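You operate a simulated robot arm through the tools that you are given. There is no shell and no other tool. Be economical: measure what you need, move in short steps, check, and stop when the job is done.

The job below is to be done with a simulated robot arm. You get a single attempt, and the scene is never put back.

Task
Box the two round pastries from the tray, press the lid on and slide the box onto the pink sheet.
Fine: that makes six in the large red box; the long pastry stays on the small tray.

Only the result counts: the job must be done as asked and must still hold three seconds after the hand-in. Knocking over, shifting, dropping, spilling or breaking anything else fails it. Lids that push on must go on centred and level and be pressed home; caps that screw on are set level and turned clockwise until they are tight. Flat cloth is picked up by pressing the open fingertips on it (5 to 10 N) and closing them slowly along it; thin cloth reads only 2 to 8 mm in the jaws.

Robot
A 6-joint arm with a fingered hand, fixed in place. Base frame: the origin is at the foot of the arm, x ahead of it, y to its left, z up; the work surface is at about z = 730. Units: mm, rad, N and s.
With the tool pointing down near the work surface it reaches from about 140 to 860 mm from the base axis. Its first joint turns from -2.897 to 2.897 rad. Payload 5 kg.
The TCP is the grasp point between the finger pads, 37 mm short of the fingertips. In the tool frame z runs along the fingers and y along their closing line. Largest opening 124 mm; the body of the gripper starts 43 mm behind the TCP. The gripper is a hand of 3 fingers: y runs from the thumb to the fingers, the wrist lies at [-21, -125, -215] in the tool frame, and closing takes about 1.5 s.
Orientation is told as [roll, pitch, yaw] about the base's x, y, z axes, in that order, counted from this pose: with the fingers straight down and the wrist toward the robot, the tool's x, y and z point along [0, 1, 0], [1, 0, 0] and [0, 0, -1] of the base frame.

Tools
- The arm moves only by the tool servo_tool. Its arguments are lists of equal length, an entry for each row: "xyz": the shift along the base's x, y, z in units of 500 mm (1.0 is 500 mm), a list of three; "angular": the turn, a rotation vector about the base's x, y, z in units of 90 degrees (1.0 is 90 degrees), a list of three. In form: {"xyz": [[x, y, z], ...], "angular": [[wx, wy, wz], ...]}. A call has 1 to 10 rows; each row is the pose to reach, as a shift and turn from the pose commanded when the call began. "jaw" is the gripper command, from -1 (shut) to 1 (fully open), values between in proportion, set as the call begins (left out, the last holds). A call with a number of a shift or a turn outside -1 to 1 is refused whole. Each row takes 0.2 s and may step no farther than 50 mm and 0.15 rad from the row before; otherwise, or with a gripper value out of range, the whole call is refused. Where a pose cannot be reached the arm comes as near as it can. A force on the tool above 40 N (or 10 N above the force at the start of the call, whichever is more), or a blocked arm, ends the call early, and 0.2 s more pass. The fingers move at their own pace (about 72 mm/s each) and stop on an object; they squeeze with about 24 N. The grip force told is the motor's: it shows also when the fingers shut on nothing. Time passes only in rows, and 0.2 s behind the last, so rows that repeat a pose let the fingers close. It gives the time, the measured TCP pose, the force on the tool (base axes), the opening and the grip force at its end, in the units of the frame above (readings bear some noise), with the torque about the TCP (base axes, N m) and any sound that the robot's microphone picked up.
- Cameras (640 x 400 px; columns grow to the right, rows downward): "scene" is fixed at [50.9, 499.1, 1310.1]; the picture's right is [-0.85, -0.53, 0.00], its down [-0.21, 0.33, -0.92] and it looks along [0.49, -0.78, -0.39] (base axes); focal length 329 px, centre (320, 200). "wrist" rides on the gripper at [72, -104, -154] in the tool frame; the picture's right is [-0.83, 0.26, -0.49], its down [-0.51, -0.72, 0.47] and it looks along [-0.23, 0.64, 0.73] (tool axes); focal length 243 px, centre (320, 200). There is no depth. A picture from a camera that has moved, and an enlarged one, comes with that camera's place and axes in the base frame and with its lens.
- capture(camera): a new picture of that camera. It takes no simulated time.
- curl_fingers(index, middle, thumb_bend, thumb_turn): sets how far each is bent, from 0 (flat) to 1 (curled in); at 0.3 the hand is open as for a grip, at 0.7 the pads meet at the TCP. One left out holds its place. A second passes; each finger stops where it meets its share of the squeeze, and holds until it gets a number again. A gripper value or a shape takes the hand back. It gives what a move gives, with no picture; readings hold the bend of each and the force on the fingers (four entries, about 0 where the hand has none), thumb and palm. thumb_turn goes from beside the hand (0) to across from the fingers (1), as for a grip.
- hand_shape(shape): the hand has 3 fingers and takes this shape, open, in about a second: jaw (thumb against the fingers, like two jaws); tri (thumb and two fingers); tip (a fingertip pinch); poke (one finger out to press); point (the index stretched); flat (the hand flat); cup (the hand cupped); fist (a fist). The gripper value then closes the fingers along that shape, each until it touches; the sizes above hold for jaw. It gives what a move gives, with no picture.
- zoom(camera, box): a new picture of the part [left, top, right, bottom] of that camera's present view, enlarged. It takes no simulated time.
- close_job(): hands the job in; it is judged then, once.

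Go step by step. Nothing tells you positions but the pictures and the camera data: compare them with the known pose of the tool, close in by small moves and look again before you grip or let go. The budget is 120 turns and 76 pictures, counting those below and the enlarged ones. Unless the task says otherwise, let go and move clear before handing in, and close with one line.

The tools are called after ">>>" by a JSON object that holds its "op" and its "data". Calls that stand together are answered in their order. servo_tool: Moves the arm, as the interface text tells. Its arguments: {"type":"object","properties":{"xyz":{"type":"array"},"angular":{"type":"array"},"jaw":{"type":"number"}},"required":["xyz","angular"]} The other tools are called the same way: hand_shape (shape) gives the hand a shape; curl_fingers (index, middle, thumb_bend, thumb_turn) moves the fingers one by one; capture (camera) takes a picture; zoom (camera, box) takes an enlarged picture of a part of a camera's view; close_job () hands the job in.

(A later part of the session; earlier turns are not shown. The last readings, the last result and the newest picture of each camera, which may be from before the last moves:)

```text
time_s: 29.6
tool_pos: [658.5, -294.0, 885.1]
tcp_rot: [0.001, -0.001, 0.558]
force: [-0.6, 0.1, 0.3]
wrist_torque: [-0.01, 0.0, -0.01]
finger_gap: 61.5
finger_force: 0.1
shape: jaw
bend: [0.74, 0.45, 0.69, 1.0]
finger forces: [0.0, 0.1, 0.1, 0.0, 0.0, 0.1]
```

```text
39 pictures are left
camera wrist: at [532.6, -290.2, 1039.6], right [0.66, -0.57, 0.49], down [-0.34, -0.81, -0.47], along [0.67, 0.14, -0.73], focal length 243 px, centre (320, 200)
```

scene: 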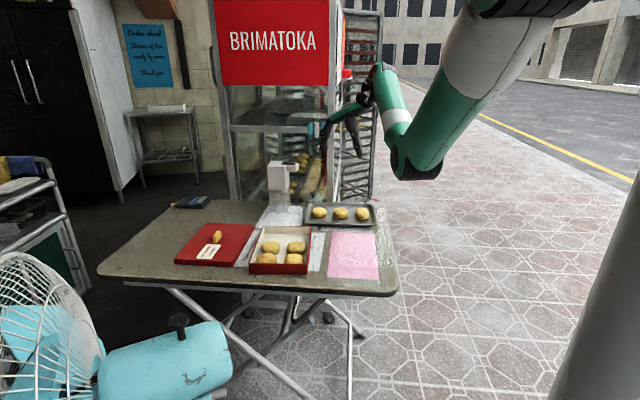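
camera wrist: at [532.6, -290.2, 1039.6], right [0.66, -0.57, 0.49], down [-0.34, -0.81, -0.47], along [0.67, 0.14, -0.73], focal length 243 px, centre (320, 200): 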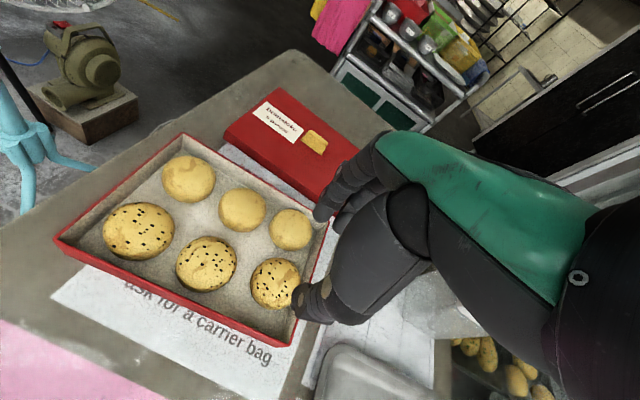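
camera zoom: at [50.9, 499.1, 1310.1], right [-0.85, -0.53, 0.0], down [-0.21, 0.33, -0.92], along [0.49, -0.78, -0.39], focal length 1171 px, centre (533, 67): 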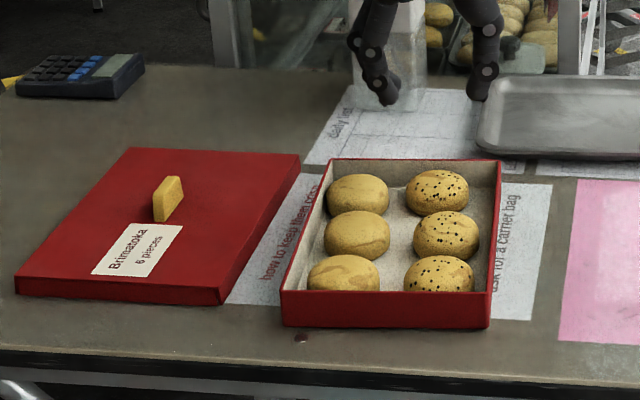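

All six pastries are in and flat. Next is the lid, so I'll look closely at its handle.

>>> {"op": "zoom", "data": {"camera": "scene", "box": [172, 220, 260, 275]}}

>>> {"op": "zoom", "data": {"camera": "wrist", "box": [210, 70, 370, 190]}}

```text
7.27 times, centred on (216, 248) of scene
camera zoom: at [50.9, 499.1, 1310.1], right [-0.85, -0.53, 0.0], down [-0.21, 0.33, -0.92], along [0.49, -0.78, -0.39], focal length 2395 px, centre (1076, -146)
```

zoom: 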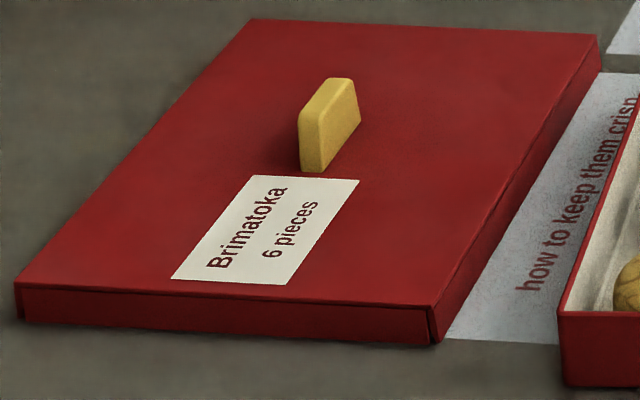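

```text
3.33 times, centred on (290, 130) of wrist
camera zoom: at [532.6, -290.2, 1039.6], right [0.66, -0.57, 0.49], down [-0.34, -0.81, -0.47], along [0.67, 0.14, -0.73], focal length 809 px, centre (420, 433)
```

zoom: 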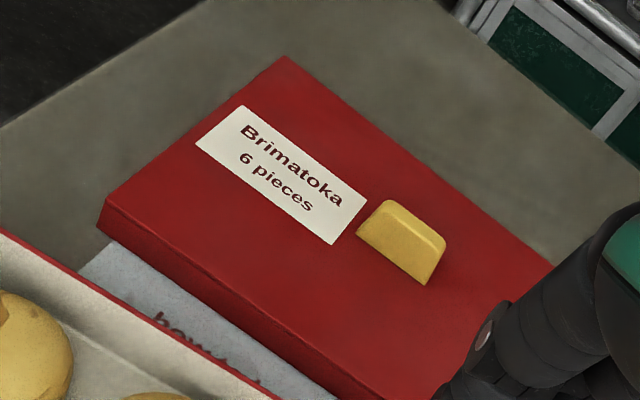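

The handle is a thin upright tab running along the lid's length, centred near (859,-145), with the lid top at about z = 749. That's close to the arm's limit, so I'll go above it and see how well the arm gets there.

>>> {"op": "servo_tool", "data": {"xyz": [[0.067, 0.051, 0], [0.134, 0.103, 0], [0.201, 0.154, 0], [0.268, 0.2055, 0], [0.335, 0.257, 0], [0.4018, 0.3082, -0.01], [0.4018, 0.3082, -0.01]], "angular": [[0, 0, -0.01], [0, 0, -0.02], [0, 0, -0.03], [0, 0, -0.04], [0, 0, -0.05], [0, 0, -0.057], [0, 0, -0.057]], "jaw": 0.0}}

>>> {"op": "zoom", "data": {"camera": "scene", "box": [160, 165, 300, 275]}}

>>> {"op": "capture", "data": {"camera": "wrist"}}

```text
time_s: 31.2
tool_pos: [856.6, -146.4, 879.3]
tcp_rot: [0.001, 0.001, 0.469]
force: [-0.1, -0.4, -1.2]
wrist_torque: [0.0, 0.03, 0.02]
finger_gap: 61.9
finger_force: 0.1
shape: jaw
bend: [0.74, 0.45, 0.69, 1.0]
finger forces: [0.1, 0.0, 0.1, 0.1, 0.0, 0.0]
```

```text
3.64 times, centred on (230, 220) of scene
camera zoom: at [50.9, 499.1, 1310.1], right [-0.85, -0.53, 0.0], down [-0.21, 0.33, -0.92], along [0.49, -0.78, -0.39], focal length 1197 px, centre (647, 127)
```

zoom: 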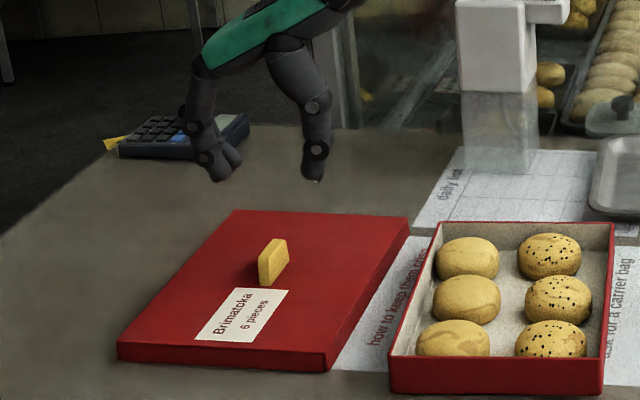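

```text
35 pictures are left
camera wrist: at [731.7, -129.0, 1033.6], right [0.61, -0.62, 0.49], down [-0.41, -0.78, -0.47], along [0.68, 0.08, -0.73], focal length 243 px, centre (320, 200)
```

wrist: 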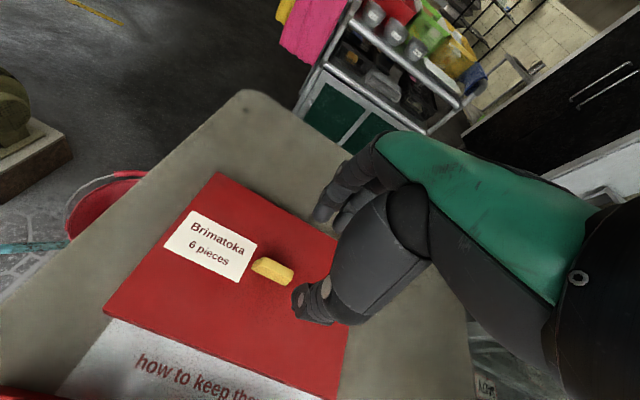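

The arm reaches it. The handle is at about (857,-141) between the fingers. I'll descend in two stages.

>>> {"op": "servo_tool", "data": {"xyz": [[-0.003, 0.007, -0.06], [-0.003, 0.007, -0.12], [-0.003, 0.007, -0.15], [-0.003, 0.007, -0.15]], "angular": [[0, 0, 0], [0, 0, 0], [0, 0, 0], [0, 0, 0]]}}

>>> {"op": "zoom", "data": {"camera": "scene", "box": [180, 205, 260, 255]}}

>>> {"op": "zoom", "data": {"camera": "wrist", "box": [120, 120, 420, 360]}}

```text
time_s: 32.2
tool_pos: [845.5, -141.6, 834.3]
tcp_rot: [0.001, 0.001, 0.468]
force: [-0.3, 0.3, 0.3]
wrist_torque: [0.0, 0.04, 0.01]
finger_gap: 61.9
finger_force: 0.0
shape: jaw
bend: [0.74, 0.45, 0.69, 1.0]
finger forces: [0.0, 0.0, 0.1, 0.1, 0.1, 0.0]
out of reach, approached as far as the arm can: row 1, 2, 3, 4
```

```text
8.00 times, centred on (220, 230) of scene
camera zoom: at [50.9, 499.1, 1310.1], right [-0.85, -0.53, 0.0], down [-0.21, 0.33, -0.92], along [0.49, -0.78, -0.39], focal length 2634 px, centre (1120, -40)
```

zoom: 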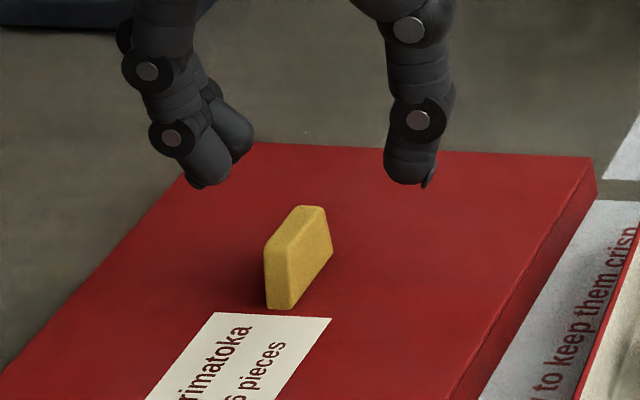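

```text
1.67 times, centred on (270, 240) of wrist
camera zoom: at [719.6, -125.0, 989.3], right [0.61, -0.62, 0.49], down [-0.41, -0.78, -0.47], along [0.68, 0.08, -0.73], focal length 404 px, centre (403, 133)
```

zoom: 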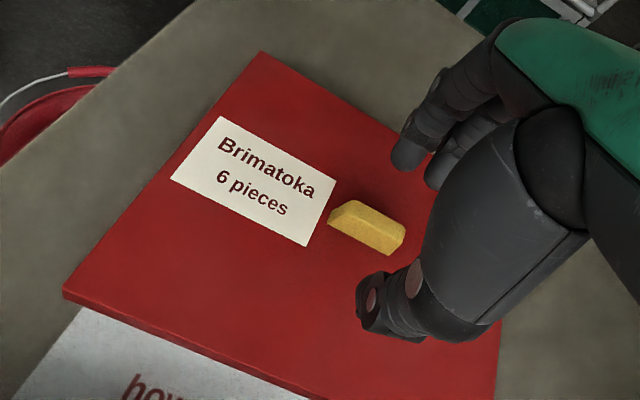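

The lid centre is just out of reach with the hand straight down. I'll lean the hand back about 0.3 rad in the plane of the tab, which brings the wrist nearer and keeps the pads parallel to the tab.

>>> {"op": "servo_tool", "data": {"xyz": [[-0.003, 0.004, 0.05], [-0.006, 0.008, 0.09], [-0.007, 0.012, 0.09], [-0.007, 0.012, 0.09]], "angular": [[-0.06, -0.03, 0], [-0.115, -0.058, 0], [-0.1705, -0.0861, 0], [-0.1705, -0.0861, 0]]}}

>>> {"op": "servo_tool", "data": {"xyz": [[0, 0, -0.04], [0, 0, -0.06], [0, 0, -0.06]], "angular": [[0, 0, 0], [0, 0, 0], [0, 0, 0]]}}

>>> {"op": "zoom", "data": {"camera": "scene", "box": [180, 205, 260, 255]}}

```text
time_s: 33.2
tool_pos: [894.6, -150.3, 855.7]
tcp_rot: [-0.299, 0.001, 0.47]
force: [0.7, 1.1, 0.0]
wrist_torque: [-0.03, 0.03, 0.01]
finger_gap: 62.0
finger_force: 0.0
shape: jaw
bend: [0.74, 0.45, 0.69, 1.0]
finger forces: [0.0, 0.1, 0.0, 0.0, 0.0, 0.1]
out of reach, approached as far as the arm can: row 1, 2, 3, 4
```

```text
time_s: 34.0
tool_pos: [881.8, -152.6, 830.9]
tcp_rot: [-0.299, 0.0, 0.471]
force: [0.4, 0.3, 0.4]
wrist_torque: [0.01, -0.01, -0.02]
finger_gap: 61.7
finger_force: 0.0
shape: jaw
bend: [0.74, 0.45, 0.69, 1.0]
finger forces: [0.0, 0.1, 0.0, 0.1, 0.0, 0.1]
out of reach, approached as far as the arm can: row 1, 2, 3
```

```text
8.00 times, centred on (220, 230) of scene
camera zoom: at [50.9, 499.1, 1310.1], right [-0.85, -0.53, 0.0], down [-0.21, 0.33, -0.92], along [0.49, -0.78, -0.39], focal length 2634 px, centre (1120, -40)
```

zoom: 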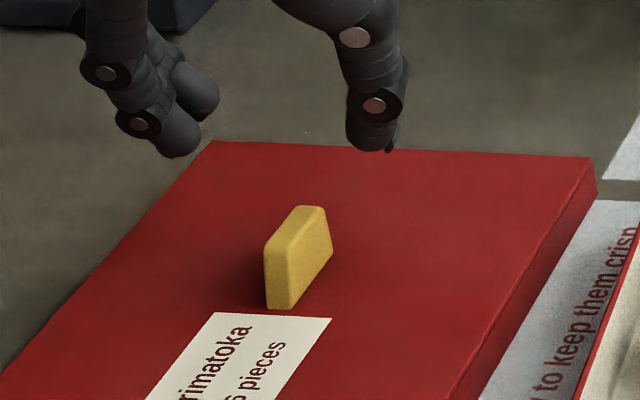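

The readings show the arm stopped short at (882,-153). I'll move back inward and see what base the command uses.

>>> {"op": "servo_tool", "data": {"xyz": [[-0.03, 0.01, 0], [-0.06, 0.02, 0], [-0.06, 0.02, 0]], "angular": [[0, 0, 0], [0, 0, 0], [0, 0, 0]]}}

```text
time_s: 34.8
tool_pos: [876.3, -147.3, 822.5]
tcp_rot: [-0.301, 0.0, 0.469]
force: [0.4, 0.3, -0.3]
wrist_torque: [0.0, -0.03, 0.02]
finger_gap: 61.9
finger_force: 0.1
shape: jaw
bend: [0.74, 0.45, 0.69, 1.0]
finger forces: [0.0, 0.1, 0.0, 0.1, 0.0, 0.0]
out of reach, approached as far as the arm can: row 1, 2, 3
```

>>> {"op": "servo_tool", "data": {"xyz": [[0, 0, 0.02], [0, 0, 0.04], [0, 0, 0.04], [0, 0, 0.04]], "angular": [[0, 0, 0], [0, 0, 0], [0, 0, 0], [0, 0, 0]]}}

```text
time_s: 35.8
tool_pos: [883.1, -148.9, 835.7]
tcp_rot: [-0.299, 0.003, 0.469]
force: [0.1, 0.2, -0.4]
wrist_torque: [0.02, 0.0, -0.02]
finger_gap: 61.9
finger_force: 0.0
shape: jaw
bend: [0.74, 0.45, 0.69, 1.0]
finger forces: [0.1, 0.0, 0.0, 0.1, 0.0, 0.0]
out of reach, approached as far as the arm can: row 1, 2, 3, 4
```

The arm is stretched straight, at a singular pose, so it only slides sideways. I'll pull well inward and up to bend the elbow again.

>>> {"op": "servo_tool", "data": {"xyz": [[-0.06, 0.01, 0.06], [-0.12, 0.02, 0.1], [-0.18, 0.03, 0.12], [-0.24, 0.04, 0.12], [-0.24, 0.04, 0.12]], "angular": [[0, 0, 0], [0, 0, 0], [0, 0, 0], [0, 0, 0], [0, 0, 0]]}}

```text
time_s: 37.0
tool_pos: [886.5, -157.6, 845.1]
tcp_rot: [-0.3, 0.0, 0.471]
force: [-0.7, 0.1, 0.0]
wrist_torque: [-0.01, 0.04, -0.01]
finger_gap: 62.2
finger_force: 0.1
shape: jaw
bend: [0.74, 0.45, 0.69, 1.0]
finger forces: [0.0, 0.0, 0.1, 0.1, 0.0, 0.0]
out of reach, approached as far as the arm can: row 1, 2, 3, 4, 5
```

>>> {"op": "servo_tool", "data": {"xyz": [[0, 0, 0.02], [0, 0, 0.04], [0, 0, 0.06], [0, 0, 0.06]], "angular": [[0.06, 0.03, 0], [0.115, 0.058, 0], [0.1705, 0.0861, 0], [0.1705, 0.0861, 0]]}}

>>> {"op": "capture", "data": {"camera": "scene"}}

```text
time_s: 38.0
tool_pos: [862.5, -153.0, 879.6]
tcp_rot: [0.001, 0.0, 0.47]
force: [-0.7, 0.2, 0.0]
wrist_torque: [-0.04, -0.02, 0.02]
finger_gap: 62.1
finger_force: 0.1
shape: jaw
bend: [0.74, 0.45, 0.69, 1.0]
finger forces: [0.0, 0.0, 0.0, 0.0, 0.1, 0.0]
out of reach, approached as far as the arm can: row 1, 2, 3, 4
```

```text
31 pictures are left
```

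scene: 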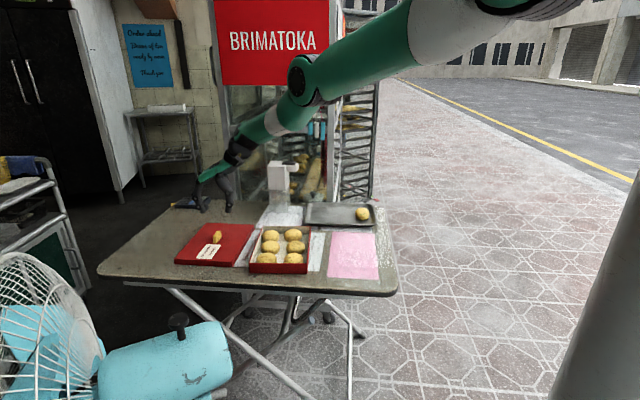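

>>> {"op": "servo_tool", "data": {"xyz": [[-0.07, -0.055, 0.01], [-0.14, -0.11, 0.02], [-0.21, -0.165, 0.03], [-0.28, -0.22, 0.04], [-0.28, -0.22, 0.04]], "angular": [[0, 0, 0], [0, 0, 0], [0, 0, 0], [0, 0, 0], [0, 0, 0]]}}

```text
time_s: 39.2
tool_pos: [784.6, -300.2, 868.6]
tcp_rot: [0.001, -0.001, 0.47]
force: [-0.8, 0.2, 0.7]
wrist_torque: [0.04, -0.05, 0.02]
finger_gap: 62.1
finger_force: 0.1
shape: jaw
bend: [0.74, 0.45, 0.69, 1.0]
finger forces: [0.0, 0.0, 0.0, 0.1, 0.0, 0.1]
out of reach, approached as far as the arm can: row 1, 2, 3, 4, 5
```

The arm slides along its outer limit with the elbow straight. I'll make a large upward move to bend the elbow again.

>>> {"op": "servo_tool", "data": {"xyz": [[0, 0, 0.09], [-0.01, 0, 0.18], [-0.02, 0, 0.27], [-0.03, 0, 0.36], [-0.1, 0, 0.42], [-0.18, 0.0, 0.46], [-0.25, 0.0, 0.46], [-0.25, 0.0, 0.46]], "angular": [[0, 0, 0], [0, 0, 0], [0, 0, 0], [0, 0, 0], [0, 0, 0], [0, 0, 0], [0, 0, 0], [0, 0, 0]]}}

```text
time_s: 41.0
tool_pos: [808.6, -374.3, 1060.4]
tcp_rot: [0.002, 0.0, 0.471]
force: [-0.5, -0.4, 0.7]
wrist_torque: [-0.03, 0.01, -0.01]
finger_gap: 62.1
finger_force: 0.1
shape: jaw
bend: [0.74, 0.45, 0.69, 1.0]
finger forces: [0.0, 0.0, 0.0, 0.1, 0.1, 0.1]
out of reach, approached as far as the arm can: row 1, 2, 3, 4, 5, 6, 7, 8
```

>>> {"op": "servo_tool", "data": {"xyz": [[-0.05, 0.0, -0.08], [-0.1, 0.0, -0.16], [-0.15, 0.0, -0.24], [-0.2, 0.0, -0.32], [-0.28, 0, -0.32], [-0.36, 0, -0.32], [-0.36, 0, -0.32]], "angular": [[0, 0, 0], [0, 0, 0], [0, 0, 0], [0, 0, 0], [0, 0, 0], [0, 0, 0], [0, 0, 0]]}}

```text
time_s: 42.6
tool_pos: [672.2, -430.8, 857.2]
tcp_rot: [0.001, -0.002, 0.469]
force: [-0.7, 0.3, 0.4]
wrist_torque: [-0.01, -0.01, 0.02]
finger_gap: 61.8
finger_force: 0.1
shape: jaw
bend: [0.74, 0.45, 0.69, 1.0]
finger forces: [0.1, 0.1, 0.1, 0.0, 0.0, 0.0]
out of reach, approached as far as the arm can: row 1, 2, 3, 4, 5, 6, 7
```

>>> {"op": "servo_tool", "data": {"xyz": [[0, 0, 0], [0, 0, 0], [0, 0, 0], [0, 0, 0]], "angular": [[0, 0, 0], [0, 0, 0], [0, 0, 0], [0, 0, 0]]}}

```text
time_s: 43.6
tool_pos: [672.1, -431.4, 856.2]
tcp_rot: [0.001, 0.0, 0.47]
force: [-0.5, 0.3, 0.0]
wrist_torque: [-0.03, 0.01, -0.01]
finger_gap: 62.0
finger_force: 0.0
shape: jaw
bend: [0.74, 0.45, 0.69, 1.0]
finger forces: [0.0, 0.1, 0.1, 0.0, 0.0, 0.0]
```

Holding here is accepted, so the command base is now the actual pose. I'll move inward toward the base, with a little upward motion.

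>>> {"op": "servo_tool", "data": {"xyz": [[-0.02, 0.013, 0.01], [-0.06, 0.04, 0.02], [-0.12, 0.08, 0.04], [-0.18, 0.12, 0.05], [-0.18, 0.12, 0.05]], "angular": [[0, 0, 0], [0, 0, 0], [0, 0, 0], [0, 0, 0], [0, 0, 0]]}}

>>> {"op": "capture", "data": {"camera": "scene"}}

```text
time_s: 44.8
tool_pos: [645.3, -443.4, 837.9]
tcp_rot: [0.002, 0.001, 0.47]
force: [0.9, -0.2, 0.2]
wrist_torque: [0.0, 0.02, 0.03]
finger_gap: 61.8
finger_force: 0.1
shape: jaw
bend: [0.74, 0.45, 0.69, 1.0]
finger forces: [0.1, 0.0, 0.0, 0.1, 0.0, 0.1]
out of reach, approached as far as the arm can: row 1, 2, 3, 4, 5
```

```text
30 pictures are left
```

scene: 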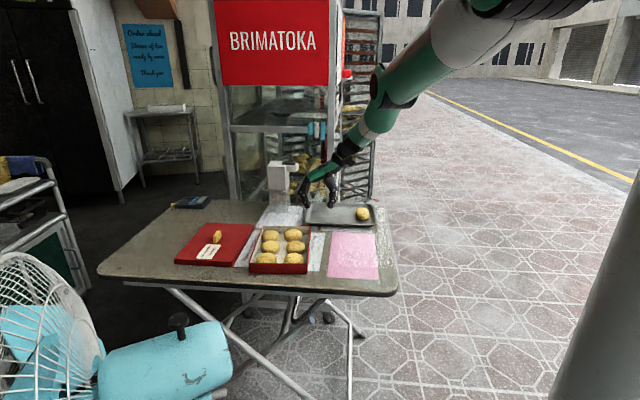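

I'll try returning to a pose known to work: above the tray at (684,-506,898) with the earlier yaw of -0.63.

>>> {"op": "servo_tool", "data": {"xyz": [[0.005, -0.01, 0.03], [0.015, -0.025, 0.06], [0.025, -0.04, 0.09], [0.035, -0.055, 0.12], [0.045, -0.07, 0.12], [0.055, -0.09, 0.12], [0.065, -0.11, 0.12], [0.078, -0.126, 0.12], [0.078, -0.126, 0.12]], "angular": [[0, 0, -0.088], [0, 0, -0.176], [0, 0, -0.264], [0, 0, -0.352], [0, 0, -0.44], [0, 0, -0.528], [0, 0, -0.616], [0, 0, -0.7], [0, 0, -0.7]]}}

```text
time_s: 46.8
tool_pos: [727.7, -532.4, 875.1]
tcp_rot: [-0.001, 0.001, -0.633]
force: [-0.8, -0.2, 0.6]
wrist_torque: [0.0, 0.02, 0.02]
finger_gap: 61.9
finger_force: 0.1
shape: jaw
bend: [0.74, 0.45, 0.69, 1.0]
finger forces: [0.0, 0.0, 0.0, 0.0, 0.0, 0.0]
out of reach, approached as far as the arm can: row 1, 2, 3, 4, 5, 6, 7, 8, 9
```

I'll try a move along the arm's limit, up and slightly outward, so the solver can bend the elbow gradually.

>>> {"op": "servo_tool", "data": {"xyz": [[0.01, -0.007, 0.05], [0.02, -0.015, 0.1], [0.03, -0.023, 0.15], [0.037, -0.028, 0.2], [0.04, -0.03, 0.25]], "angular": [[0, 0, 0], [0, 0, 0], [0, 0, 0], [0, 0, 0], [0, 0, 0]]}}

>>> {"op": "servo_tool", "data": {"xyz": [[0, 0, 0.06], [0, 0, 0.12], [0, 0, 0.18], [0, 0, 0.24], [0, 0, 0.3]], "angular": [[0, 0, 0], [0, 0, 0], [0, 0, 0], [0, 0, 0], [0, 0, 0]]}}

```text
time_s: 48.0
tool_pos: [751.0, -547.5, 969.1]
tcp_rot: [0.003, 0.034, -0.623]
force: [-11.8, 21.1, -1.9]
wrist_torque: [-0.53, -0.28, 0.31]
finger_gap: 58.4
finger_force: 0.0
shape: jaw
bend: [0.74, 0.5, 0.69, 1.0]
finger forces: [0.0, 23.0, 0.0, 0.0, 0.0, 0.1]
out of reach, approached as far as the arm can: row 1, 2, 3, 4, 5
stopped in row 5: the force on the tool passed its limit at 43 N (the readings are from after the stop); the commanded pose is now the measured one
```

```text
time_s: 48.4
tool_pos: [757.7, -546.5, 992.2]
tcp_rot: [0.006, 0.043, -0.617]
force: [3.7, 13.2, 3.5]
wrist_torque: [-0.52, -0.04, 0.71]
finger_gap: 61.4
finger_force: 0.0
shape: jaw
bend: [0.74, 0.46, 0.69, 1.0]
finger forces: [0.1, 12.9, 0.0, 0.0, 0.0, 0.1]
out of reach, approached as far as the arm can: row 1, 2
stopped in row 2: the force on the tool passed its limit at 45 N (the readings are from after the stop); the commanded pose is now the measured one
```

The hand touched something, probably the display case behind the table. I'll look before moving again.

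>>> {"op": "zoom", "data": {"camera": "scene", "box": [200, 80, 440, 250]}}

>>> {"op": "capture", "data": {"camera": "wrist"}}

```text
2.35 times, centred on (320, 165) of scene
camera zoom: at [50.9, 499.1, 1310.1], right [-0.85, -0.53, 0.0], down [-0.21, 0.33, -0.92], along [0.49, -0.78, -0.39], focal length 775 px, centre (320, 282)
```

zoom: 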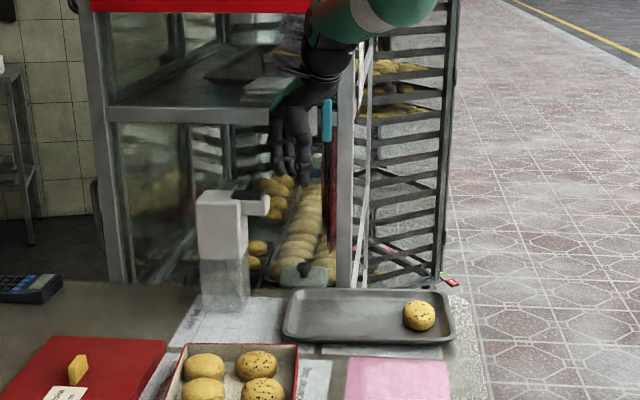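

```text
28 pictures are left
camera wrist: at [720.4, -432.5, 1151.2], right [-0.25, -0.84, 0.47], down [-0.9, 0.02, -0.44], along [0.36, -0.54, -0.76], focal length 243 px, centre (320, 200)
```

wrist: 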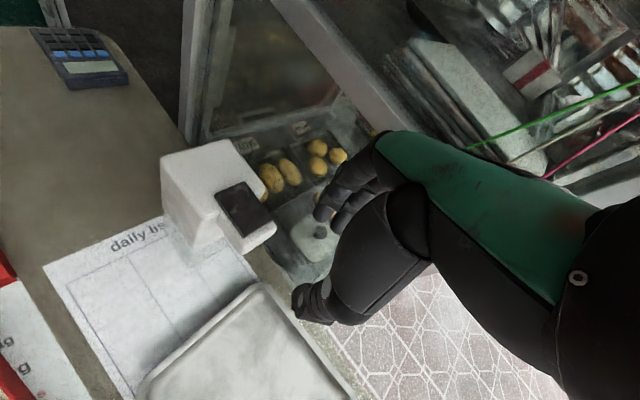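

The fingers are just against the case front and nothing looks disturbed. I'll back away from the case along -F, slightly upward.

>>> {"op": "servo_tool", "data": {"xyz": [[-0.02, 0.04, 0.01], [-0.05, 0.08, 0.02], [-0.09, 0.14, 0.03], [-0.13, 0.21, 0.04], [-0.13, 0.21, 0.04]], "angular": [[0, 0, 0], [0, 0, 0], [0, 0, 0], [0, 0, 0], [0, 0, 0]]}}

```text
time_s: 49.6
tool_pos: [770.2, -527.6, 986.4]
tcp_rot: [0.007, 0.046, -0.622]
force: [0.4, -1.0, -0.3]
wrist_torque: [-0.02, 0.01, 0.02]
finger_gap: 61.9
finger_force: 0.1
shape: jaw
bend: [0.74, 0.45, 0.69, 1.0]
finger forces: [0.0, 0.0, 0.0, 0.0, 0.0, 0.0]
out of reach, approached as far as the arm can: row 1, 2, 3, 4, 5
```

Contact is gone, but the arm is still fully stretched. I'll swing it left, away from the case and above the dispenser, while staying high.

>>> {"op": "servo_tool", "data": {"xyz": [[-0.01, 0.03, 0.08], [-0.01, 0.06, 0.16], [0.03, 0.14, 0.2], [0.07, 0.22, 0.22], [0.11, 0.3, 0.22], [0.15, 0.38, 0.22], [0.18, 0.46, 0.22], [0.2, 0.54, 0.22], [0.22, 0.6, 0.22]], "angular": [[0, 0, 0], [0, 0, 0], [0, 0, 0], [0, 0, 0], [0, 0, 0], [0, 0, 0], [0, 0, 0], [0, 0, 0], [0, 0, 0]]}}

```text
time_s: 51.6
tool_pos: [936.7, -253.2, 1082.5]
tcp_rot: [0.005, 0.045, -0.621]
force: [-1.3, -0.2, -0.5]
wrist_torque: [0.05, -0.01, 0.04]
finger_gap: 62.1
finger_force: 0.1
shape: jaw
bend: [0.74, 0.45, 0.69, 1.0]
finger forces: [0.1, 0.1, 0.1, 0.0, 0.1, 0.0]
out of reach, approached as far as the arm can: row 1, 2, 3, 4, 5, 6, 7, 8, 9
```

It's clear of everything. Now a large move up and inward to bend the elbow.

>>> {"op": "servo_tool", "data": {"xyz": [[-0.03, 0, 0.09], [-0.06, 0, 0.18], [-0.09, 0, 0.27], [-0.12, 0, 0.36], [-0.15, 0, 0.45], [-0.22, 0, 0.5], [-0.31, 0, 0.5], [-0.4, 0, 0.5], [-0.49, 0, 0.5], [-0.58, 0, 0.5]], "angular": [[0, 0, 0], [0, 0, 0], [0, 0, 0], [0, 0, 0], [0, 0, 0], [0, 0, 0], [0, 0, 0], [0, 0, 0], [0, 0, 0], [0, 0, 0]]}}

```text
time_s: 53.8
tool_pos: [922.6, -287.3, 1324.1]
tcp_rot: [0.003, 0.045, -0.62]
force: [-0.5, 0.4, -0.4]
wrist_torque: [0.0, 0.01, -0.01]
finger_gap: 62.0
finger_force: 0.0
shape: jaw
bend: [0.74, 0.45, 0.69, 1.0]
finger forces: [0.0, 0.0, 0.0, 0.0, 0.0, 0.0]
out of reach, approached as far as the arm can: row 1, 2, 3, 4, 5, 6, 7, 8, 9, 10
```

I think the elbow crossed straight to the wrong side, so inward commands press it against its limit. I'll command outward and up to bring it back through straight, then pull in.

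>>> {"op": "servo_tool", "data": {"xyz": [[0.08, -0.02, 0.0], [0.12, -0.03, 0.08], [0.12, -0.03, 0.16], [0.12, -0.03, 0.24]], "angular": [[0, 0, 0], [0, 0, 0], [0, 0, 0], [0, 0, 0]]}}

>>> {"op": "servo_tool", "data": {"xyz": [[-0.06, 0.015, 0.03], [-0.12, 0.03, 0.06], [-0.2, 0.05, 0.06], [-0.28, 0.07, 0.06]], "angular": [[0, 0, 0], [0, 0, 0], [0, 0, 0], [0, 0, 0]]}}

```text
time_s: 54.8
tool_pos: [907.8, -271.3, 1392.2]
tcp_rot: [0.006, 0.044, -0.62]
force: [-0.6, -0.7, 0.3]
wrist_torque: [-0.02, -0.07, -0.06]
finger_gap: 62.0
finger_force: 0.1
shape: jaw
bend: [0.74, 0.45, 0.69, 1.0]
finger forces: [0.0, 0.0, 0.0, 0.0, 0.0, 0.0]
out of reach, approached as far as the arm can: row 1, 2, 3, 4
```

```text
time_s: 55.8
tool_pos: [793.0, -239.8, 1423.0]
tcp_rot: [0.005, 0.043, -0.621]
force: [-0.2, 0.2, -0.9]
wrist_torque: [0.0, 0.02, 0.03]
finger_gap: 62.0
finger_force: 0.1
shape: jaw
bend: [0.74, 0.45, 0.69, 1.0]
finger forces: [0.0, 0.1, 0.1, 0.0, 0.0, 0.0]
out of reach, approached as far as the arm can: row 4
```

The arm has bent again. I'll check the elbow's configuration in the scene view.

>>> {"op": "capture", "data": {"camera": "scene"}}

```text
27 pictures are left
```

scene: 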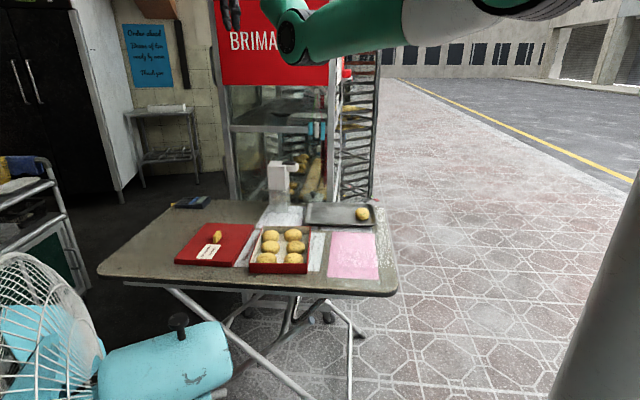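

The elbow is low, as it was at the start. I'll come down and inward toward the middle of the table, staying well inside the reach.

>>> {"op": "servo_tool", "data": {"xyz": [[-0.03, -0.012, -0.06], [-0.07, -0.024, -0.13], [-0.11, -0.036, -0.2], [-0.15, -0.05, -0.27], [-0.19, -0.06, -0.34], [-0.23, -0.07, -0.41], [-0.26, -0.08, -0.48], [-0.29, -0.09, -0.56], [-0.3, -0.1, -0.64], [-0.3, -0.12, -0.72]], "angular": [[0, 0, 0], [0, 0, 0], [0, 0, 0], [0, 0, 0], [0, 0, 0], [0, 0, 0], [0, 0, 0], [0, 0, 0], [0, 0, 0], [0, 0, 0]]}}

```text
time_s: 58.0
tool_pos: [641.9, -299.1, 1065.8]
tcp_rot: [0.007, 0.044, -0.621]
force: [-0.2, 0.3, -0.4]
wrist_torque: [0.0, 0.0, 0.02]
finger_gap: 62.2
finger_force: 0.0
shape: jaw
bend: [0.74, 0.45, 0.69, 1.0]
finger forces: [0.0, 0.1, 0.0, 0.0, 0.1, 0.0]
out of reach, approached as far as the arm can: row 1, 2, 3, 4, 5
```

The arm is free again. I'll level the tool, turn back to yaw 0.47, and then approach the lid with a 0.5 rad backward lean, chosen to stay inside the reach.

>>> {"op": "servo_tool", "data": {"xyz": [[0, 0, -0.06], [0, 0, -0.12]], "angular": [[-0.0199, -0.0202, 0], [-0.0199, -0.0202, 0]]}}

>>> {"op": "servo_tool", "data": {"xyz": [[0.01, 0.03, 0], [0.02, 0.06, 0], [0.03, 0.1, 0], [0.04, 0.14, 0], [0.05, 0.18, 0], [0.06, 0.22, -0.02], [0.07, 0.26, -0.04], [0.07, 0.29, -0.06]], "angular": [[0, 0, 0.087], [0, 0, 0.174], [0, 0, 0.261], [0, 0, 0.348], [0, 0, 0.435], [0, 0, 0.522], [0, 0, 0.609], [0, 0, 0.695]]}}

```text
time_s: 58.6
tool_pos: [641.5, -300.7, 1007.9]
tcp_rot: [-0.002, -0.002, -0.623]
force: [-0.3, 0.2, 0.1]
wrist_torque: [-0.01, 0.02, -0.01]
finger_gap: 61.8
finger_force: 0.0
shape: jaw
bend: [0.74, 0.45, 0.69, 1.0]
finger forces: [0.1, 0.1, 0.1, 0.0, 0.0, 0.1]
```

```text
time_s: 60.4
tool_pos: [679.5, -156.6, 974.0]
tcp_rot: [0.0, -0.001, 0.474]
force: [0.4, 0.0, 0.2]
wrist_torque: [0.03, -0.01, -0.02]
finger_gap: 61.8
finger_force: 0.0
shape: jaw
bend: [0.74, 0.45, 0.69, 1.0]
finger forces: [0.0, 0.0, 0.0, 0.0, 0.1, 0.1]
```

>>> {"op": "servo_tool", "data": {"xyz": [[0.045, 0.011, -0.04], [0.09, 0.022, -0.08], [0.135, 0.033, -0.12], [0.18, 0.044, -0.148]], "angular": [[-0.071, -0.0359, 0], [-0.142, -0.0718, 0], [-0.213, -0.1076, 0], [-0.284, -0.1435, 0]]}}

>>> {"op": "servo_tool", "data": {"xyz": [[0.055, 0.004, -0.01], [0.11, 0.008, -0.03], [0.162, 0.011, -0.05], [0.162, 0.011, -0.05]], "angular": [[0, 0, 0], [0, 0, 0], [0, 0, 0], [0, 0, 0]]}}

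>>> {"op": "zoom", "data": {"camera": "scene", "box": [180, 195, 260, 255]}}

>>> {"op": "zoom", "data": {"camera": "wrist", "box": [120, 120, 420, 400]}}

```text
time_s: 61.4
tool_pos: [769.6, -134.3, 899.0]
tcp_rot: [-0.503, 0.0, 0.471]
force: [-0.7, -0.3, -0.2]
wrist_torque: [0.05, -0.02, 0.0]
finger_gap: 61.8
finger_force: 0.1
shape: jaw
bend: [0.74, 0.45, 0.69, 1.0]
finger forces: [0.0, 0.1, 0.0, 0.0, 0.0, 0.0]
```

```text
time_s: 62.4
tool_pos: [852.3, -130.9, 873.7]
tcp_rot: [-0.501, 0.0, 0.471]
force: [0.9, -0.7, 0.5]
wrist_torque: [0.03, 0.01, 0.0]
finger_gap: 62.3
finger_force: 0.0
shape: jaw
bend: [0.74, 0.45, 0.69, 1.0]
finger forces: [0.0, 0.1, 0.0, 0.1, 0.0, 0.0]
```

```text
6.67 times, centred on (220, 225) of scene
camera zoom: at [50.9, 499.1, 1310.1], right [-0.85, -0.53, 0.0], down [-0.21, 0.33, -0.92], along [0.49, -0.78, -0.39], focal length 2195 px, centre (987, 33)
```

zoom: 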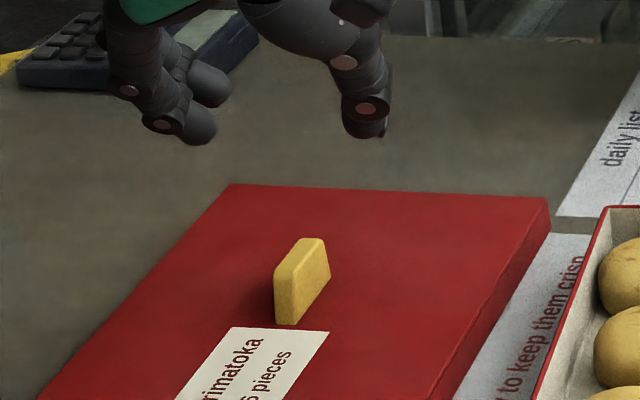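

```text
1.43 times, centred on (270, 260) of wrist
camera zoom: at [697.7, -54.8, 974.3], right [0.46, -0.32, 0.83], down [-0.34, -0.93, -0.17], along [0.82, -0.2, -0.53], focal length 347 px, centre (391, 114)
```

zoom: 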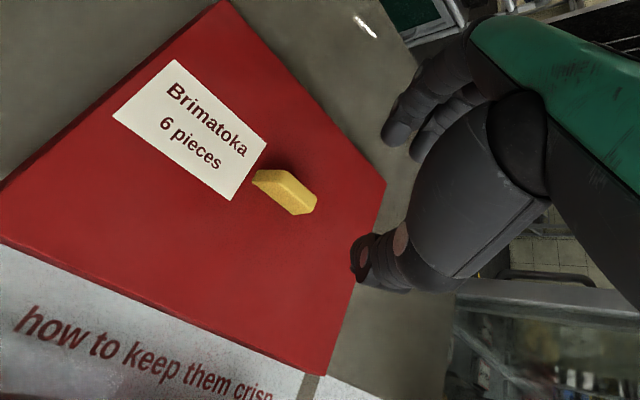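

The geometry lines up: the fingertips should straddle the tab. I'll descend toward it.

>>> {"op": "servo_tool", "data": {"xyz": [[0, 0, -0.05], [0, 0, -0.1], [0, 0, -0.13], [0, 0, -0.13]], "angular": [[0, 0, 0], [0, 0, 0], [0, 0, 0], [0, 0, 0]]}}

>>> {"op": "zoom", "data": {"camera": "scene", "box": [190, 210, 250, 250]}}

```text
time_s: 63.4
tool_pos: [851.8, -130.2, 808.4]
tcp_rot: [-0.503, -0.001, 0.468]
force: [-0.3, 0.5, -1.0]
wrist_torque: [-0.02, -0.01, 0.0]
finger_gap: 62.1
finger_force: 0.1
shape: jaw
bend: [0.74, 0.45, 0.69, 1.0]
finger forces: [0.0, 0.1, 0.0, 0.0, 0.0, 0.0]
```

```text
10.00 times, centred on (220, 230) of scene
camera zoom: at [50.9, 499.1, 1310.1], right [-0.85, -0.53, 0.0], down [-0.21, 0.33, -0.92], along [0.49, -0.78, -0.39], focal length 3292 px, centre (1320, -100)
```

zoom: 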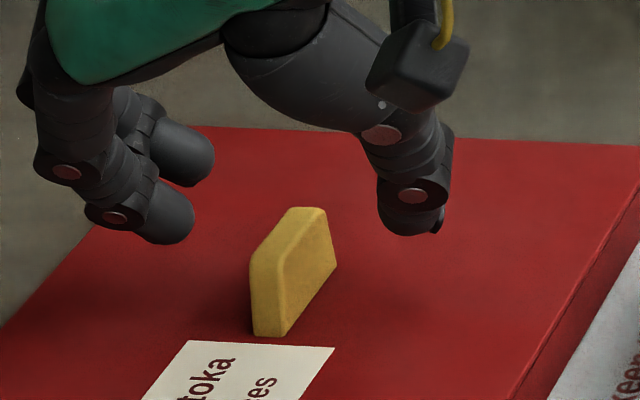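

The tips are still about 25–30 mm above the lid top. I'll lower 19 mm more and close on the tab.

>>> {"op": "servo_tool", "data": {"xyz": [[0, 0, -0.02], [0, 0, -0.038], [0, 0, -0.038]], "angular": [[0, 0, 0], [0, 0, 0], [0, 0, 0]]}}

>>> {"op": "zoom", "data": {"camera": "scene", "box": [190, 210, 250, 250]}}

```text
time_s: 64.2
tool_pos: [850.5, -129.2, 789.9]
tcp_rot: [-0.5, -0.001, 0.469]
force: [-0.5, -0.6, -0.8]
wrist_torque: [0.01, 0.01, -0.02]
finger_gap: 61.8
finger_force: 0.0
shape: jaw
bend: [0.74, 0.45, 0.69, 1.0]
finger forces: [0.1, 0.1, 0.1, 0.0, 0.0, 0.0]
```

```text
10.00 times, centred on (220, 230) of scene
camera zoom: at [50.9, 499.1, 1310.1], right [-0.85, -0.53, 0.0], down [-0.21, 0.33, -0.92], along [0.49, -0.78, -0.39], focal length 3292 px, centre (1320, -100)
```

zoom: 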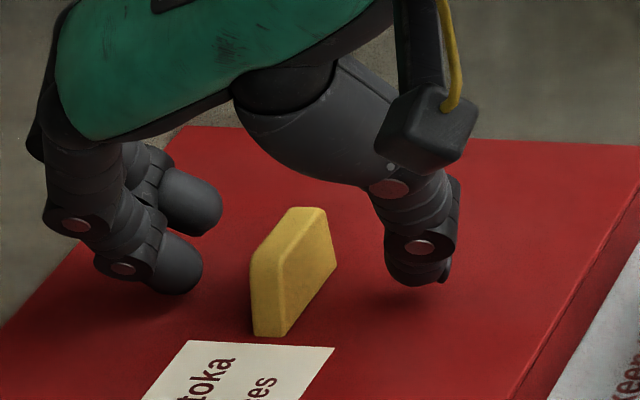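

It's well placed around the tab. Closing now.

>>> {"op": "servo_tool", "data": {"xyz": [[0, 0, 0], [0, 0, 0], [0, 0, 0], [0, 0, 0], [0, 0, 0], [0, 0, 0]], "angular": [[0, 0, 0], [0, 0, 0], [0, 0, 0], [0, 0, 0], [0, 0, 0], [0, 0, 0]], "jaw": -1}}

>>> {"op": "zoom", "data": {"camera": "scene", "box": [175, 205, 275, 270]}}

```text
time_s: 65.6
tool_pos: [849.4, -129.1, 790.2]
tcp_rot: [-0.501, 0.0, 0.468]
force: [0.2, -0.5, 1.0]
wrist_torque: [0.0, -0.05, -0.02]
finger_gap: 7.9
finger_force: 24.1
shape: jaw
bend: [0.72, 0.67, 0.73, 1.0]
finger forces: [13.6, 7.3, 0.0, 0.0, 20.7, 0.0]
```

```text
6.15 times, centred on (225, 238) of scene
camera zoom: at [50.9, 499.1, 1310.1], right [-0.85, -0.53, 0.0], down [-0.21, 0.33, -0.92], along [0.49, -0.78, -0.39], focal length 2026 px, centre (905, -31)
```

zoom: 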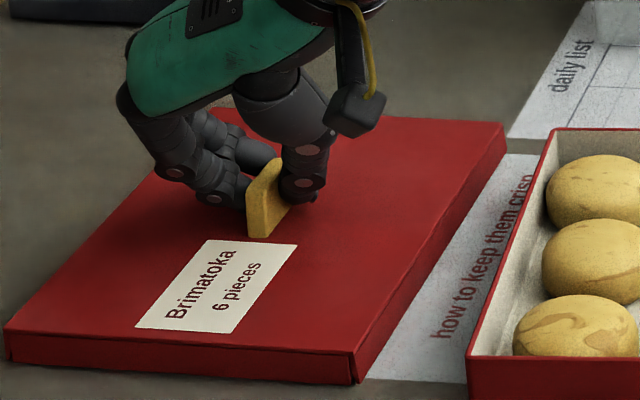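

The tab is gripped firmly. I'll lift the lid and check it stays level.

>>> {"op": "servo_tool", "data": {"xyz": [[0, 0, 0.02], [0, 0, 0.05], [-0.01, 0, 0.09], [-0.02, -0.01, 0.13], [-0.02, -0.01, 0.13]], "angular": [[0, 0, 0], [0, 0, 0], [0, 0, 0], [0, 0, 0], [0, 0, 0]]}}

>>> {"op": "zoom", "data": {"camera": "scene", "box": [160, 180, 330, 285]}}

```text
time_s: 66.8
tool_pos: [839.5, -133.8, 854.8]
tcp_rot: [-0.502, 0.0, 0.47]
force: [-0.2, -0.6, -0.7]
wrist_torque: [0.0, 0.01, 0.02]
finger_gap: 8.2
finger_force: 23.5
shape: jaw
bend: [0.72, 0.67, 0.73, 1.0]
finger forces: [13.4, 7.4, 0.0, 0.1, 20.8, 0.0]
```

```text
3.76 times, centred on (245, 232) of scene
camera zoom: at [50.9, 499.1, 1310.1], right [-0.85, -0.53, 0.0], down [-0.21, 0.33, -0.92], along [0.49, -0.78, -0.39], focal length 1240 px, centre (602, 78)
```

zoom: 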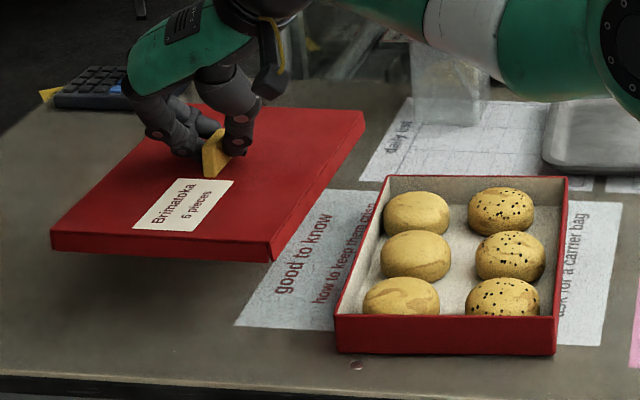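

The lid is up and level. Its centre is about (8,-14) from the TCP, and it needs roughly a 5° turn to match the box, which is centred near (641,-222). I'll carry it above the box.

>>> {"op": "servo_tool", "data": {"xyz": [[-0.06, -0.02, 0.01], [-0.13, -0.045, 0.02], [-0.2, -0.07, 0.02], [-0.27, -0.095, 0.02], [-0.34, -0.12, 0.02], [-0.415, -0.148, 0.02], [-0.415, -0.148, 0.02]], "angular": [[0, 0, 0.01], [0, 0, 0.02], [0, 0, 0.03], [0, 0, 0.04], [0, 0, 0.05], [0, 0, 0.0556], [0, 0, 0.0556]]}}

>>> {"op": "zoom", "data": {"camera": "scene", "box": [220, 190, 350, 285]}}

```text
time_s: 68.4
tool_pos: [632.4, -207.8, 868.2]
tcp_rot: [-0.499, 0.002, 0.559]
force: [0.4, -0.8, -1.1]
wrist_torque: [0.04, 0.03, -0.01]
finger_gap: 8.2
finger_force: 24.1
shape: jaw
bend: [0.72, 0.67, 0.73, 1.0]
finger forces: [13.6, 7.5, 0.0, 0.0, 20.9, 0.0]
```

```text
4.21 times, centred on (285, 238) of scene
camera zoom: at [50.9, 499.1, 1310.1], right [-0.85, -0.53, 0.0], down [-0.21, 0.33, -0.92], along [0.49, -0.78, -0.39], focal length 1386 px, centre (467, 42)
```

zoom: 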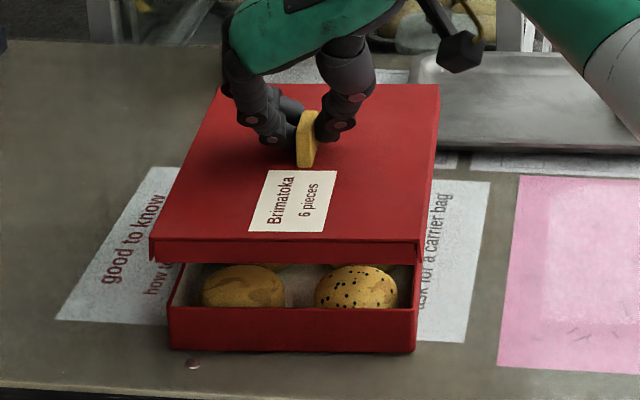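

It's nearly aligned. I'll shift a couple of millimetres and lower to just above the rim for a close comparison.

>>> {"op": "servo_tool", "data": {"xyz": [[0.005, -0.004, -0.03], [0.005, -0.004, -0.062], [0.005, -0.004, -0.062]], "angular": [[0, 0, 0], [0, 0, 0], [0, 0, 0]]}}

>>> {"op": "zoom", "data": {"camera": "scene", "box": [240, 205, 320, 280]}}

>>> {"op": "capture", "data": {"camera": "wrist"}}

```text
time_s: 69.2
tool_pos: [635.8, -209.0, 836.8]
tcp_rot: [-0.5, 0.0, 0.556]
force: [-0.3, 0.7, -0.6]
wrist_torque: [0.0, -0.01, 0.01]
finger_gap: 7.8
finger_force: 24.0
shape: jaw
bend: [0.72, 0.67, 0.73, 1.0]
finger forces: [13.7, 7.4, 0.1, 0.0, 20.9, 0.0]
```

```text
5.33 times, centred on (280, 242) of scene
camera zoom: at [50.9, 499.1, 1310.1], right [-0.85, -0.53, 0.0], down [-0.21, 0.33, -0.92], along [0.49, -0.78, -0.39], focal length 1756 px, centre (533, -27)
```

zoom: 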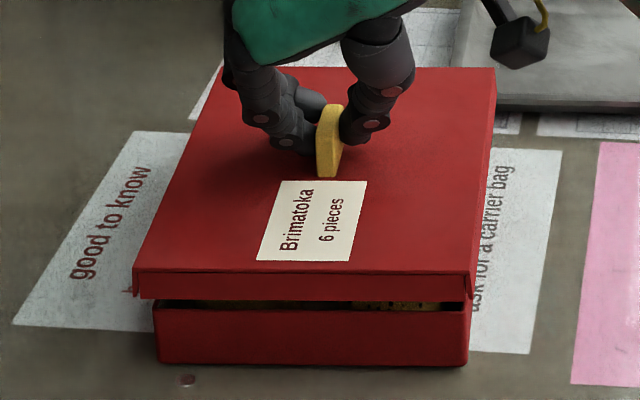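

```text
18 pictures are left
camera wrist: at [475.2, -148.7, 937.6], right [0.48, -0.28, 0.83], down [-0.26, -0.95, -0.17], along [0.84, -0.13, -0.53], focal length 243 px, centre (320, 200)
```

wrist: 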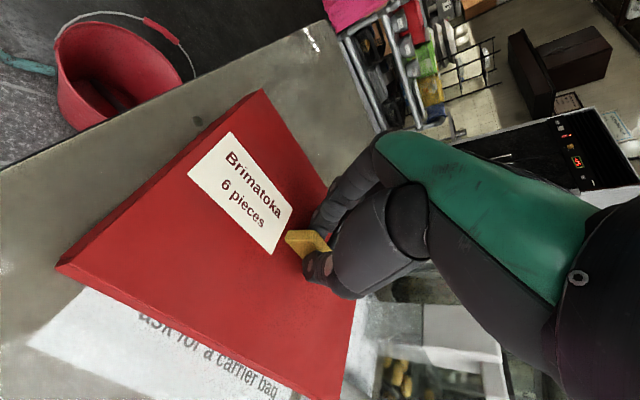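

The lid sits about 2.7 mm too far left and its depth is good. I'll correct and lower until the skirt just engages.

>>> {"op": "servo_tool", "data": {"xyz": [[-0.0046, -0.0028, 0], [-0.0046, -0.0028, -0.01], [-0.0046, -0.0028, -0.02], [-0.0046, -0.0028, -0.026]], "angular": [[0, 0, 0], [0, 0, 0], [0, 0, 0], [0, 0, 0]]}}

>>> {"op": "zoom", "data": {"camera": "scene", "box": [240, 205, 320, 280]}}

```text
time_s: 70.2
tool_pos: [632.6, -211.5, 822.9]
tcp_rot: [-0.5, -0.001, 0.557]
force: [0.5, -0.5, -0.1]
wrist_torque: [-0.03, -0.03, 0.04]
finger_gap: 8.0
finger_force: 23.9
shape: jaw
bend: [0.72, 0.67, 0.73, 1.0]
finger forces: [13.7, 7.4, 0.0, 0.0, 21.4, 0.0]
```

```text
5.33 times, centred on (280, 242) of scene
camera zoom: at [50.9, 499.1, 1310.1], right [-0.85, -0.53, 0.0], down [-0.21, 0.33, -0.92], along [0.49, -0.78, -0.39], focal length 1756 px, centre (533, -27)
```

zoom: 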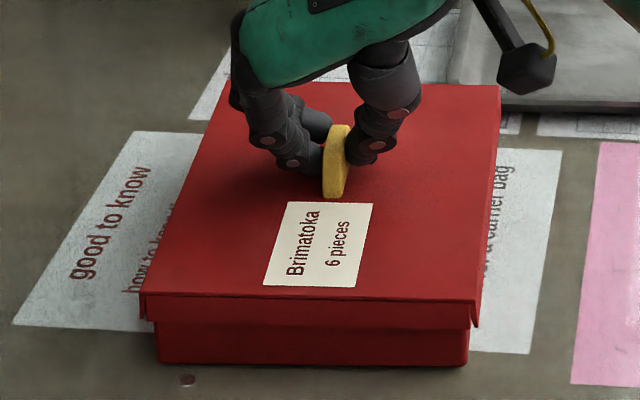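

The skirt is over the rim, centred, with no force. I'll continue down until the lid seats.

>>> {"op": "servo_tool", "data": {"xyz": [[0, 0, -0.008], [0, 0, -0.016], [0, 0, -0.022], [0, 0, -0.026]], "angular": [[0, 0, 0], [0, 0, 0], [0, 0, 0], [0, 0, 0]]}}

>>> {"op": "zoom", "data": {"camera": "scene", "box": [240, 205, 320, 280]}}

```text
time_s: 71.2
tool_pos: [632.4, -211.5, 810.3]
tcp_rot: [-0.501, -0.001, 0.559]
force: [-2.3, 2.5, 6.2]
wrist_torque: [0.06, 0.01, 0.0]
finger_gap: 8.1
finger_force: 23.5
shape: jaw
bend: [0.72, 0.67, 0.73, 1.0]
finger forces: [16.3, 7.8, 0.0, 0.0, 23.0, 0.0]
heard: snap
```

```text
5.33 times, centred on (280, 242) of scene
camera zoom: at [50.9, 499.1, 1310.1], right [-0.85, -0.53, 0.0], down [-0.21, 0.33, -0.92], along [0.49, -0.78, -0.39], focal length 1756 px, centre (533, -27)
```

zoom: 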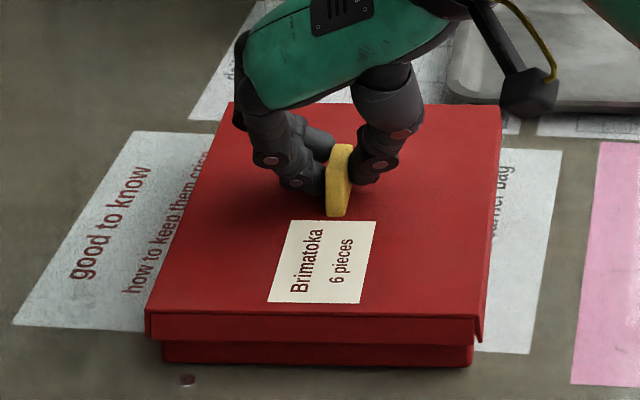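

There was a snap and a light force. I'll press a little further to make sure it is fully home.

>>> {"op": "servo_tool", "data": {"xyz": [[0, 0, -0.004], [0, 0, -0.008], [0, 0, -0.011]], "angular": [[0, 0, 0], [0, 0, 0], [0, 0, 0]]}}

```text
time_s: 72.1
tool_pos: [635.8, -212.4, 809.7]
tcp_rot: [-0.509, -0.007, 0.557]
force: [1.2, -0.6, 7.2]
wrist_torque: [-0.06, -0.09, -0.04]
finger_gap: 9.1
finger_force: 24.0
shape: jaw
bend: [0.72, 0.67, 0.73, 1.0]
finger forces: [17.7, 8.3, 0.0, 0.0, 22.6, 0.0]
stopped in row 3: the force on the tool passed its limit at 42 N (the readings are from after the stop); the commanded pose is now the measured one
```

It took over 40 N and stayed put, so the lid is home. Still holding the tab, I'll slide the closed box toward the sheet's centre, first about half the way.

>>> {"op": "servo_tool", "data": {"xyz": [[-0.02, -0.0123, 0.001], [-0.05, -0.031, 0.001], [-0.09, -0.0555, 0.001], [-0.13, -0.08, 0.001], [-0.17, -0.105, 0.001], [-0.2, -0.1233, 0.001]], "angular": [[0, 0, 0], [0, 0, 0], [0, 0, 0], [0, 0, 0], [0, 0, 0], [0, 0, 0]]}}

>>> {"op": "zoom", "data": {"camera": "scene", "box": [240, 190, 400, 290]}}

```text
time_s: 73.5
tool_pos: [535.3, -273.5, 808.7]
tcp_rot: [-0.503, -0.004, 0.558]
force: [2.2, 2.3, 7.2]
wrist_torque: [0.03, -0.15, 0.03]
finger_gap: 8.5
finger_force: 24.4
shape: jaw
bend: [0.72, 0.67, 0.73, 1.0]
finger forces: [20.6, 8.4, 0.0, 0.0, 22.2, 0.1]
```

```text
4.00 times, centred on (320, 240) of scene
camera zoom: at [50.9, 499.1, 1310.1], right [-0.85, -0.53, 0.0], down [-0.21, 0.33, -0.92], along [0.49, -0.78, -0.39], focal length 1317 px, centre (320, 40)
```

zoom: 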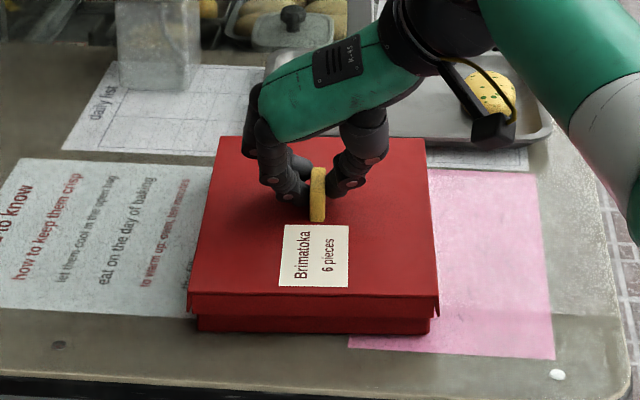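

The box slides cleanly. The forearm looks low on the right, so I'll check the full view before continuing.

>>> {"op": "capture", "data": {"camera": "scene"}}

```text
14 pictures are left
```

scene: 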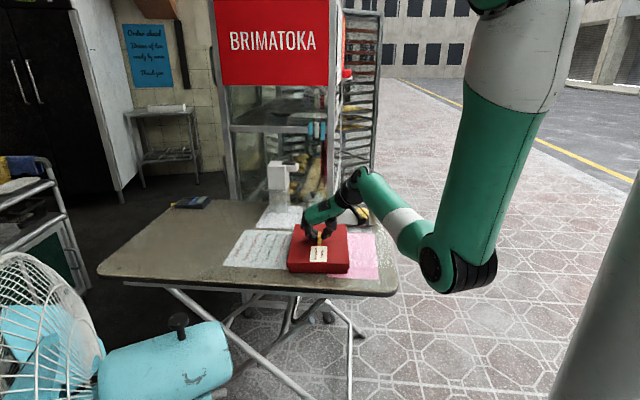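

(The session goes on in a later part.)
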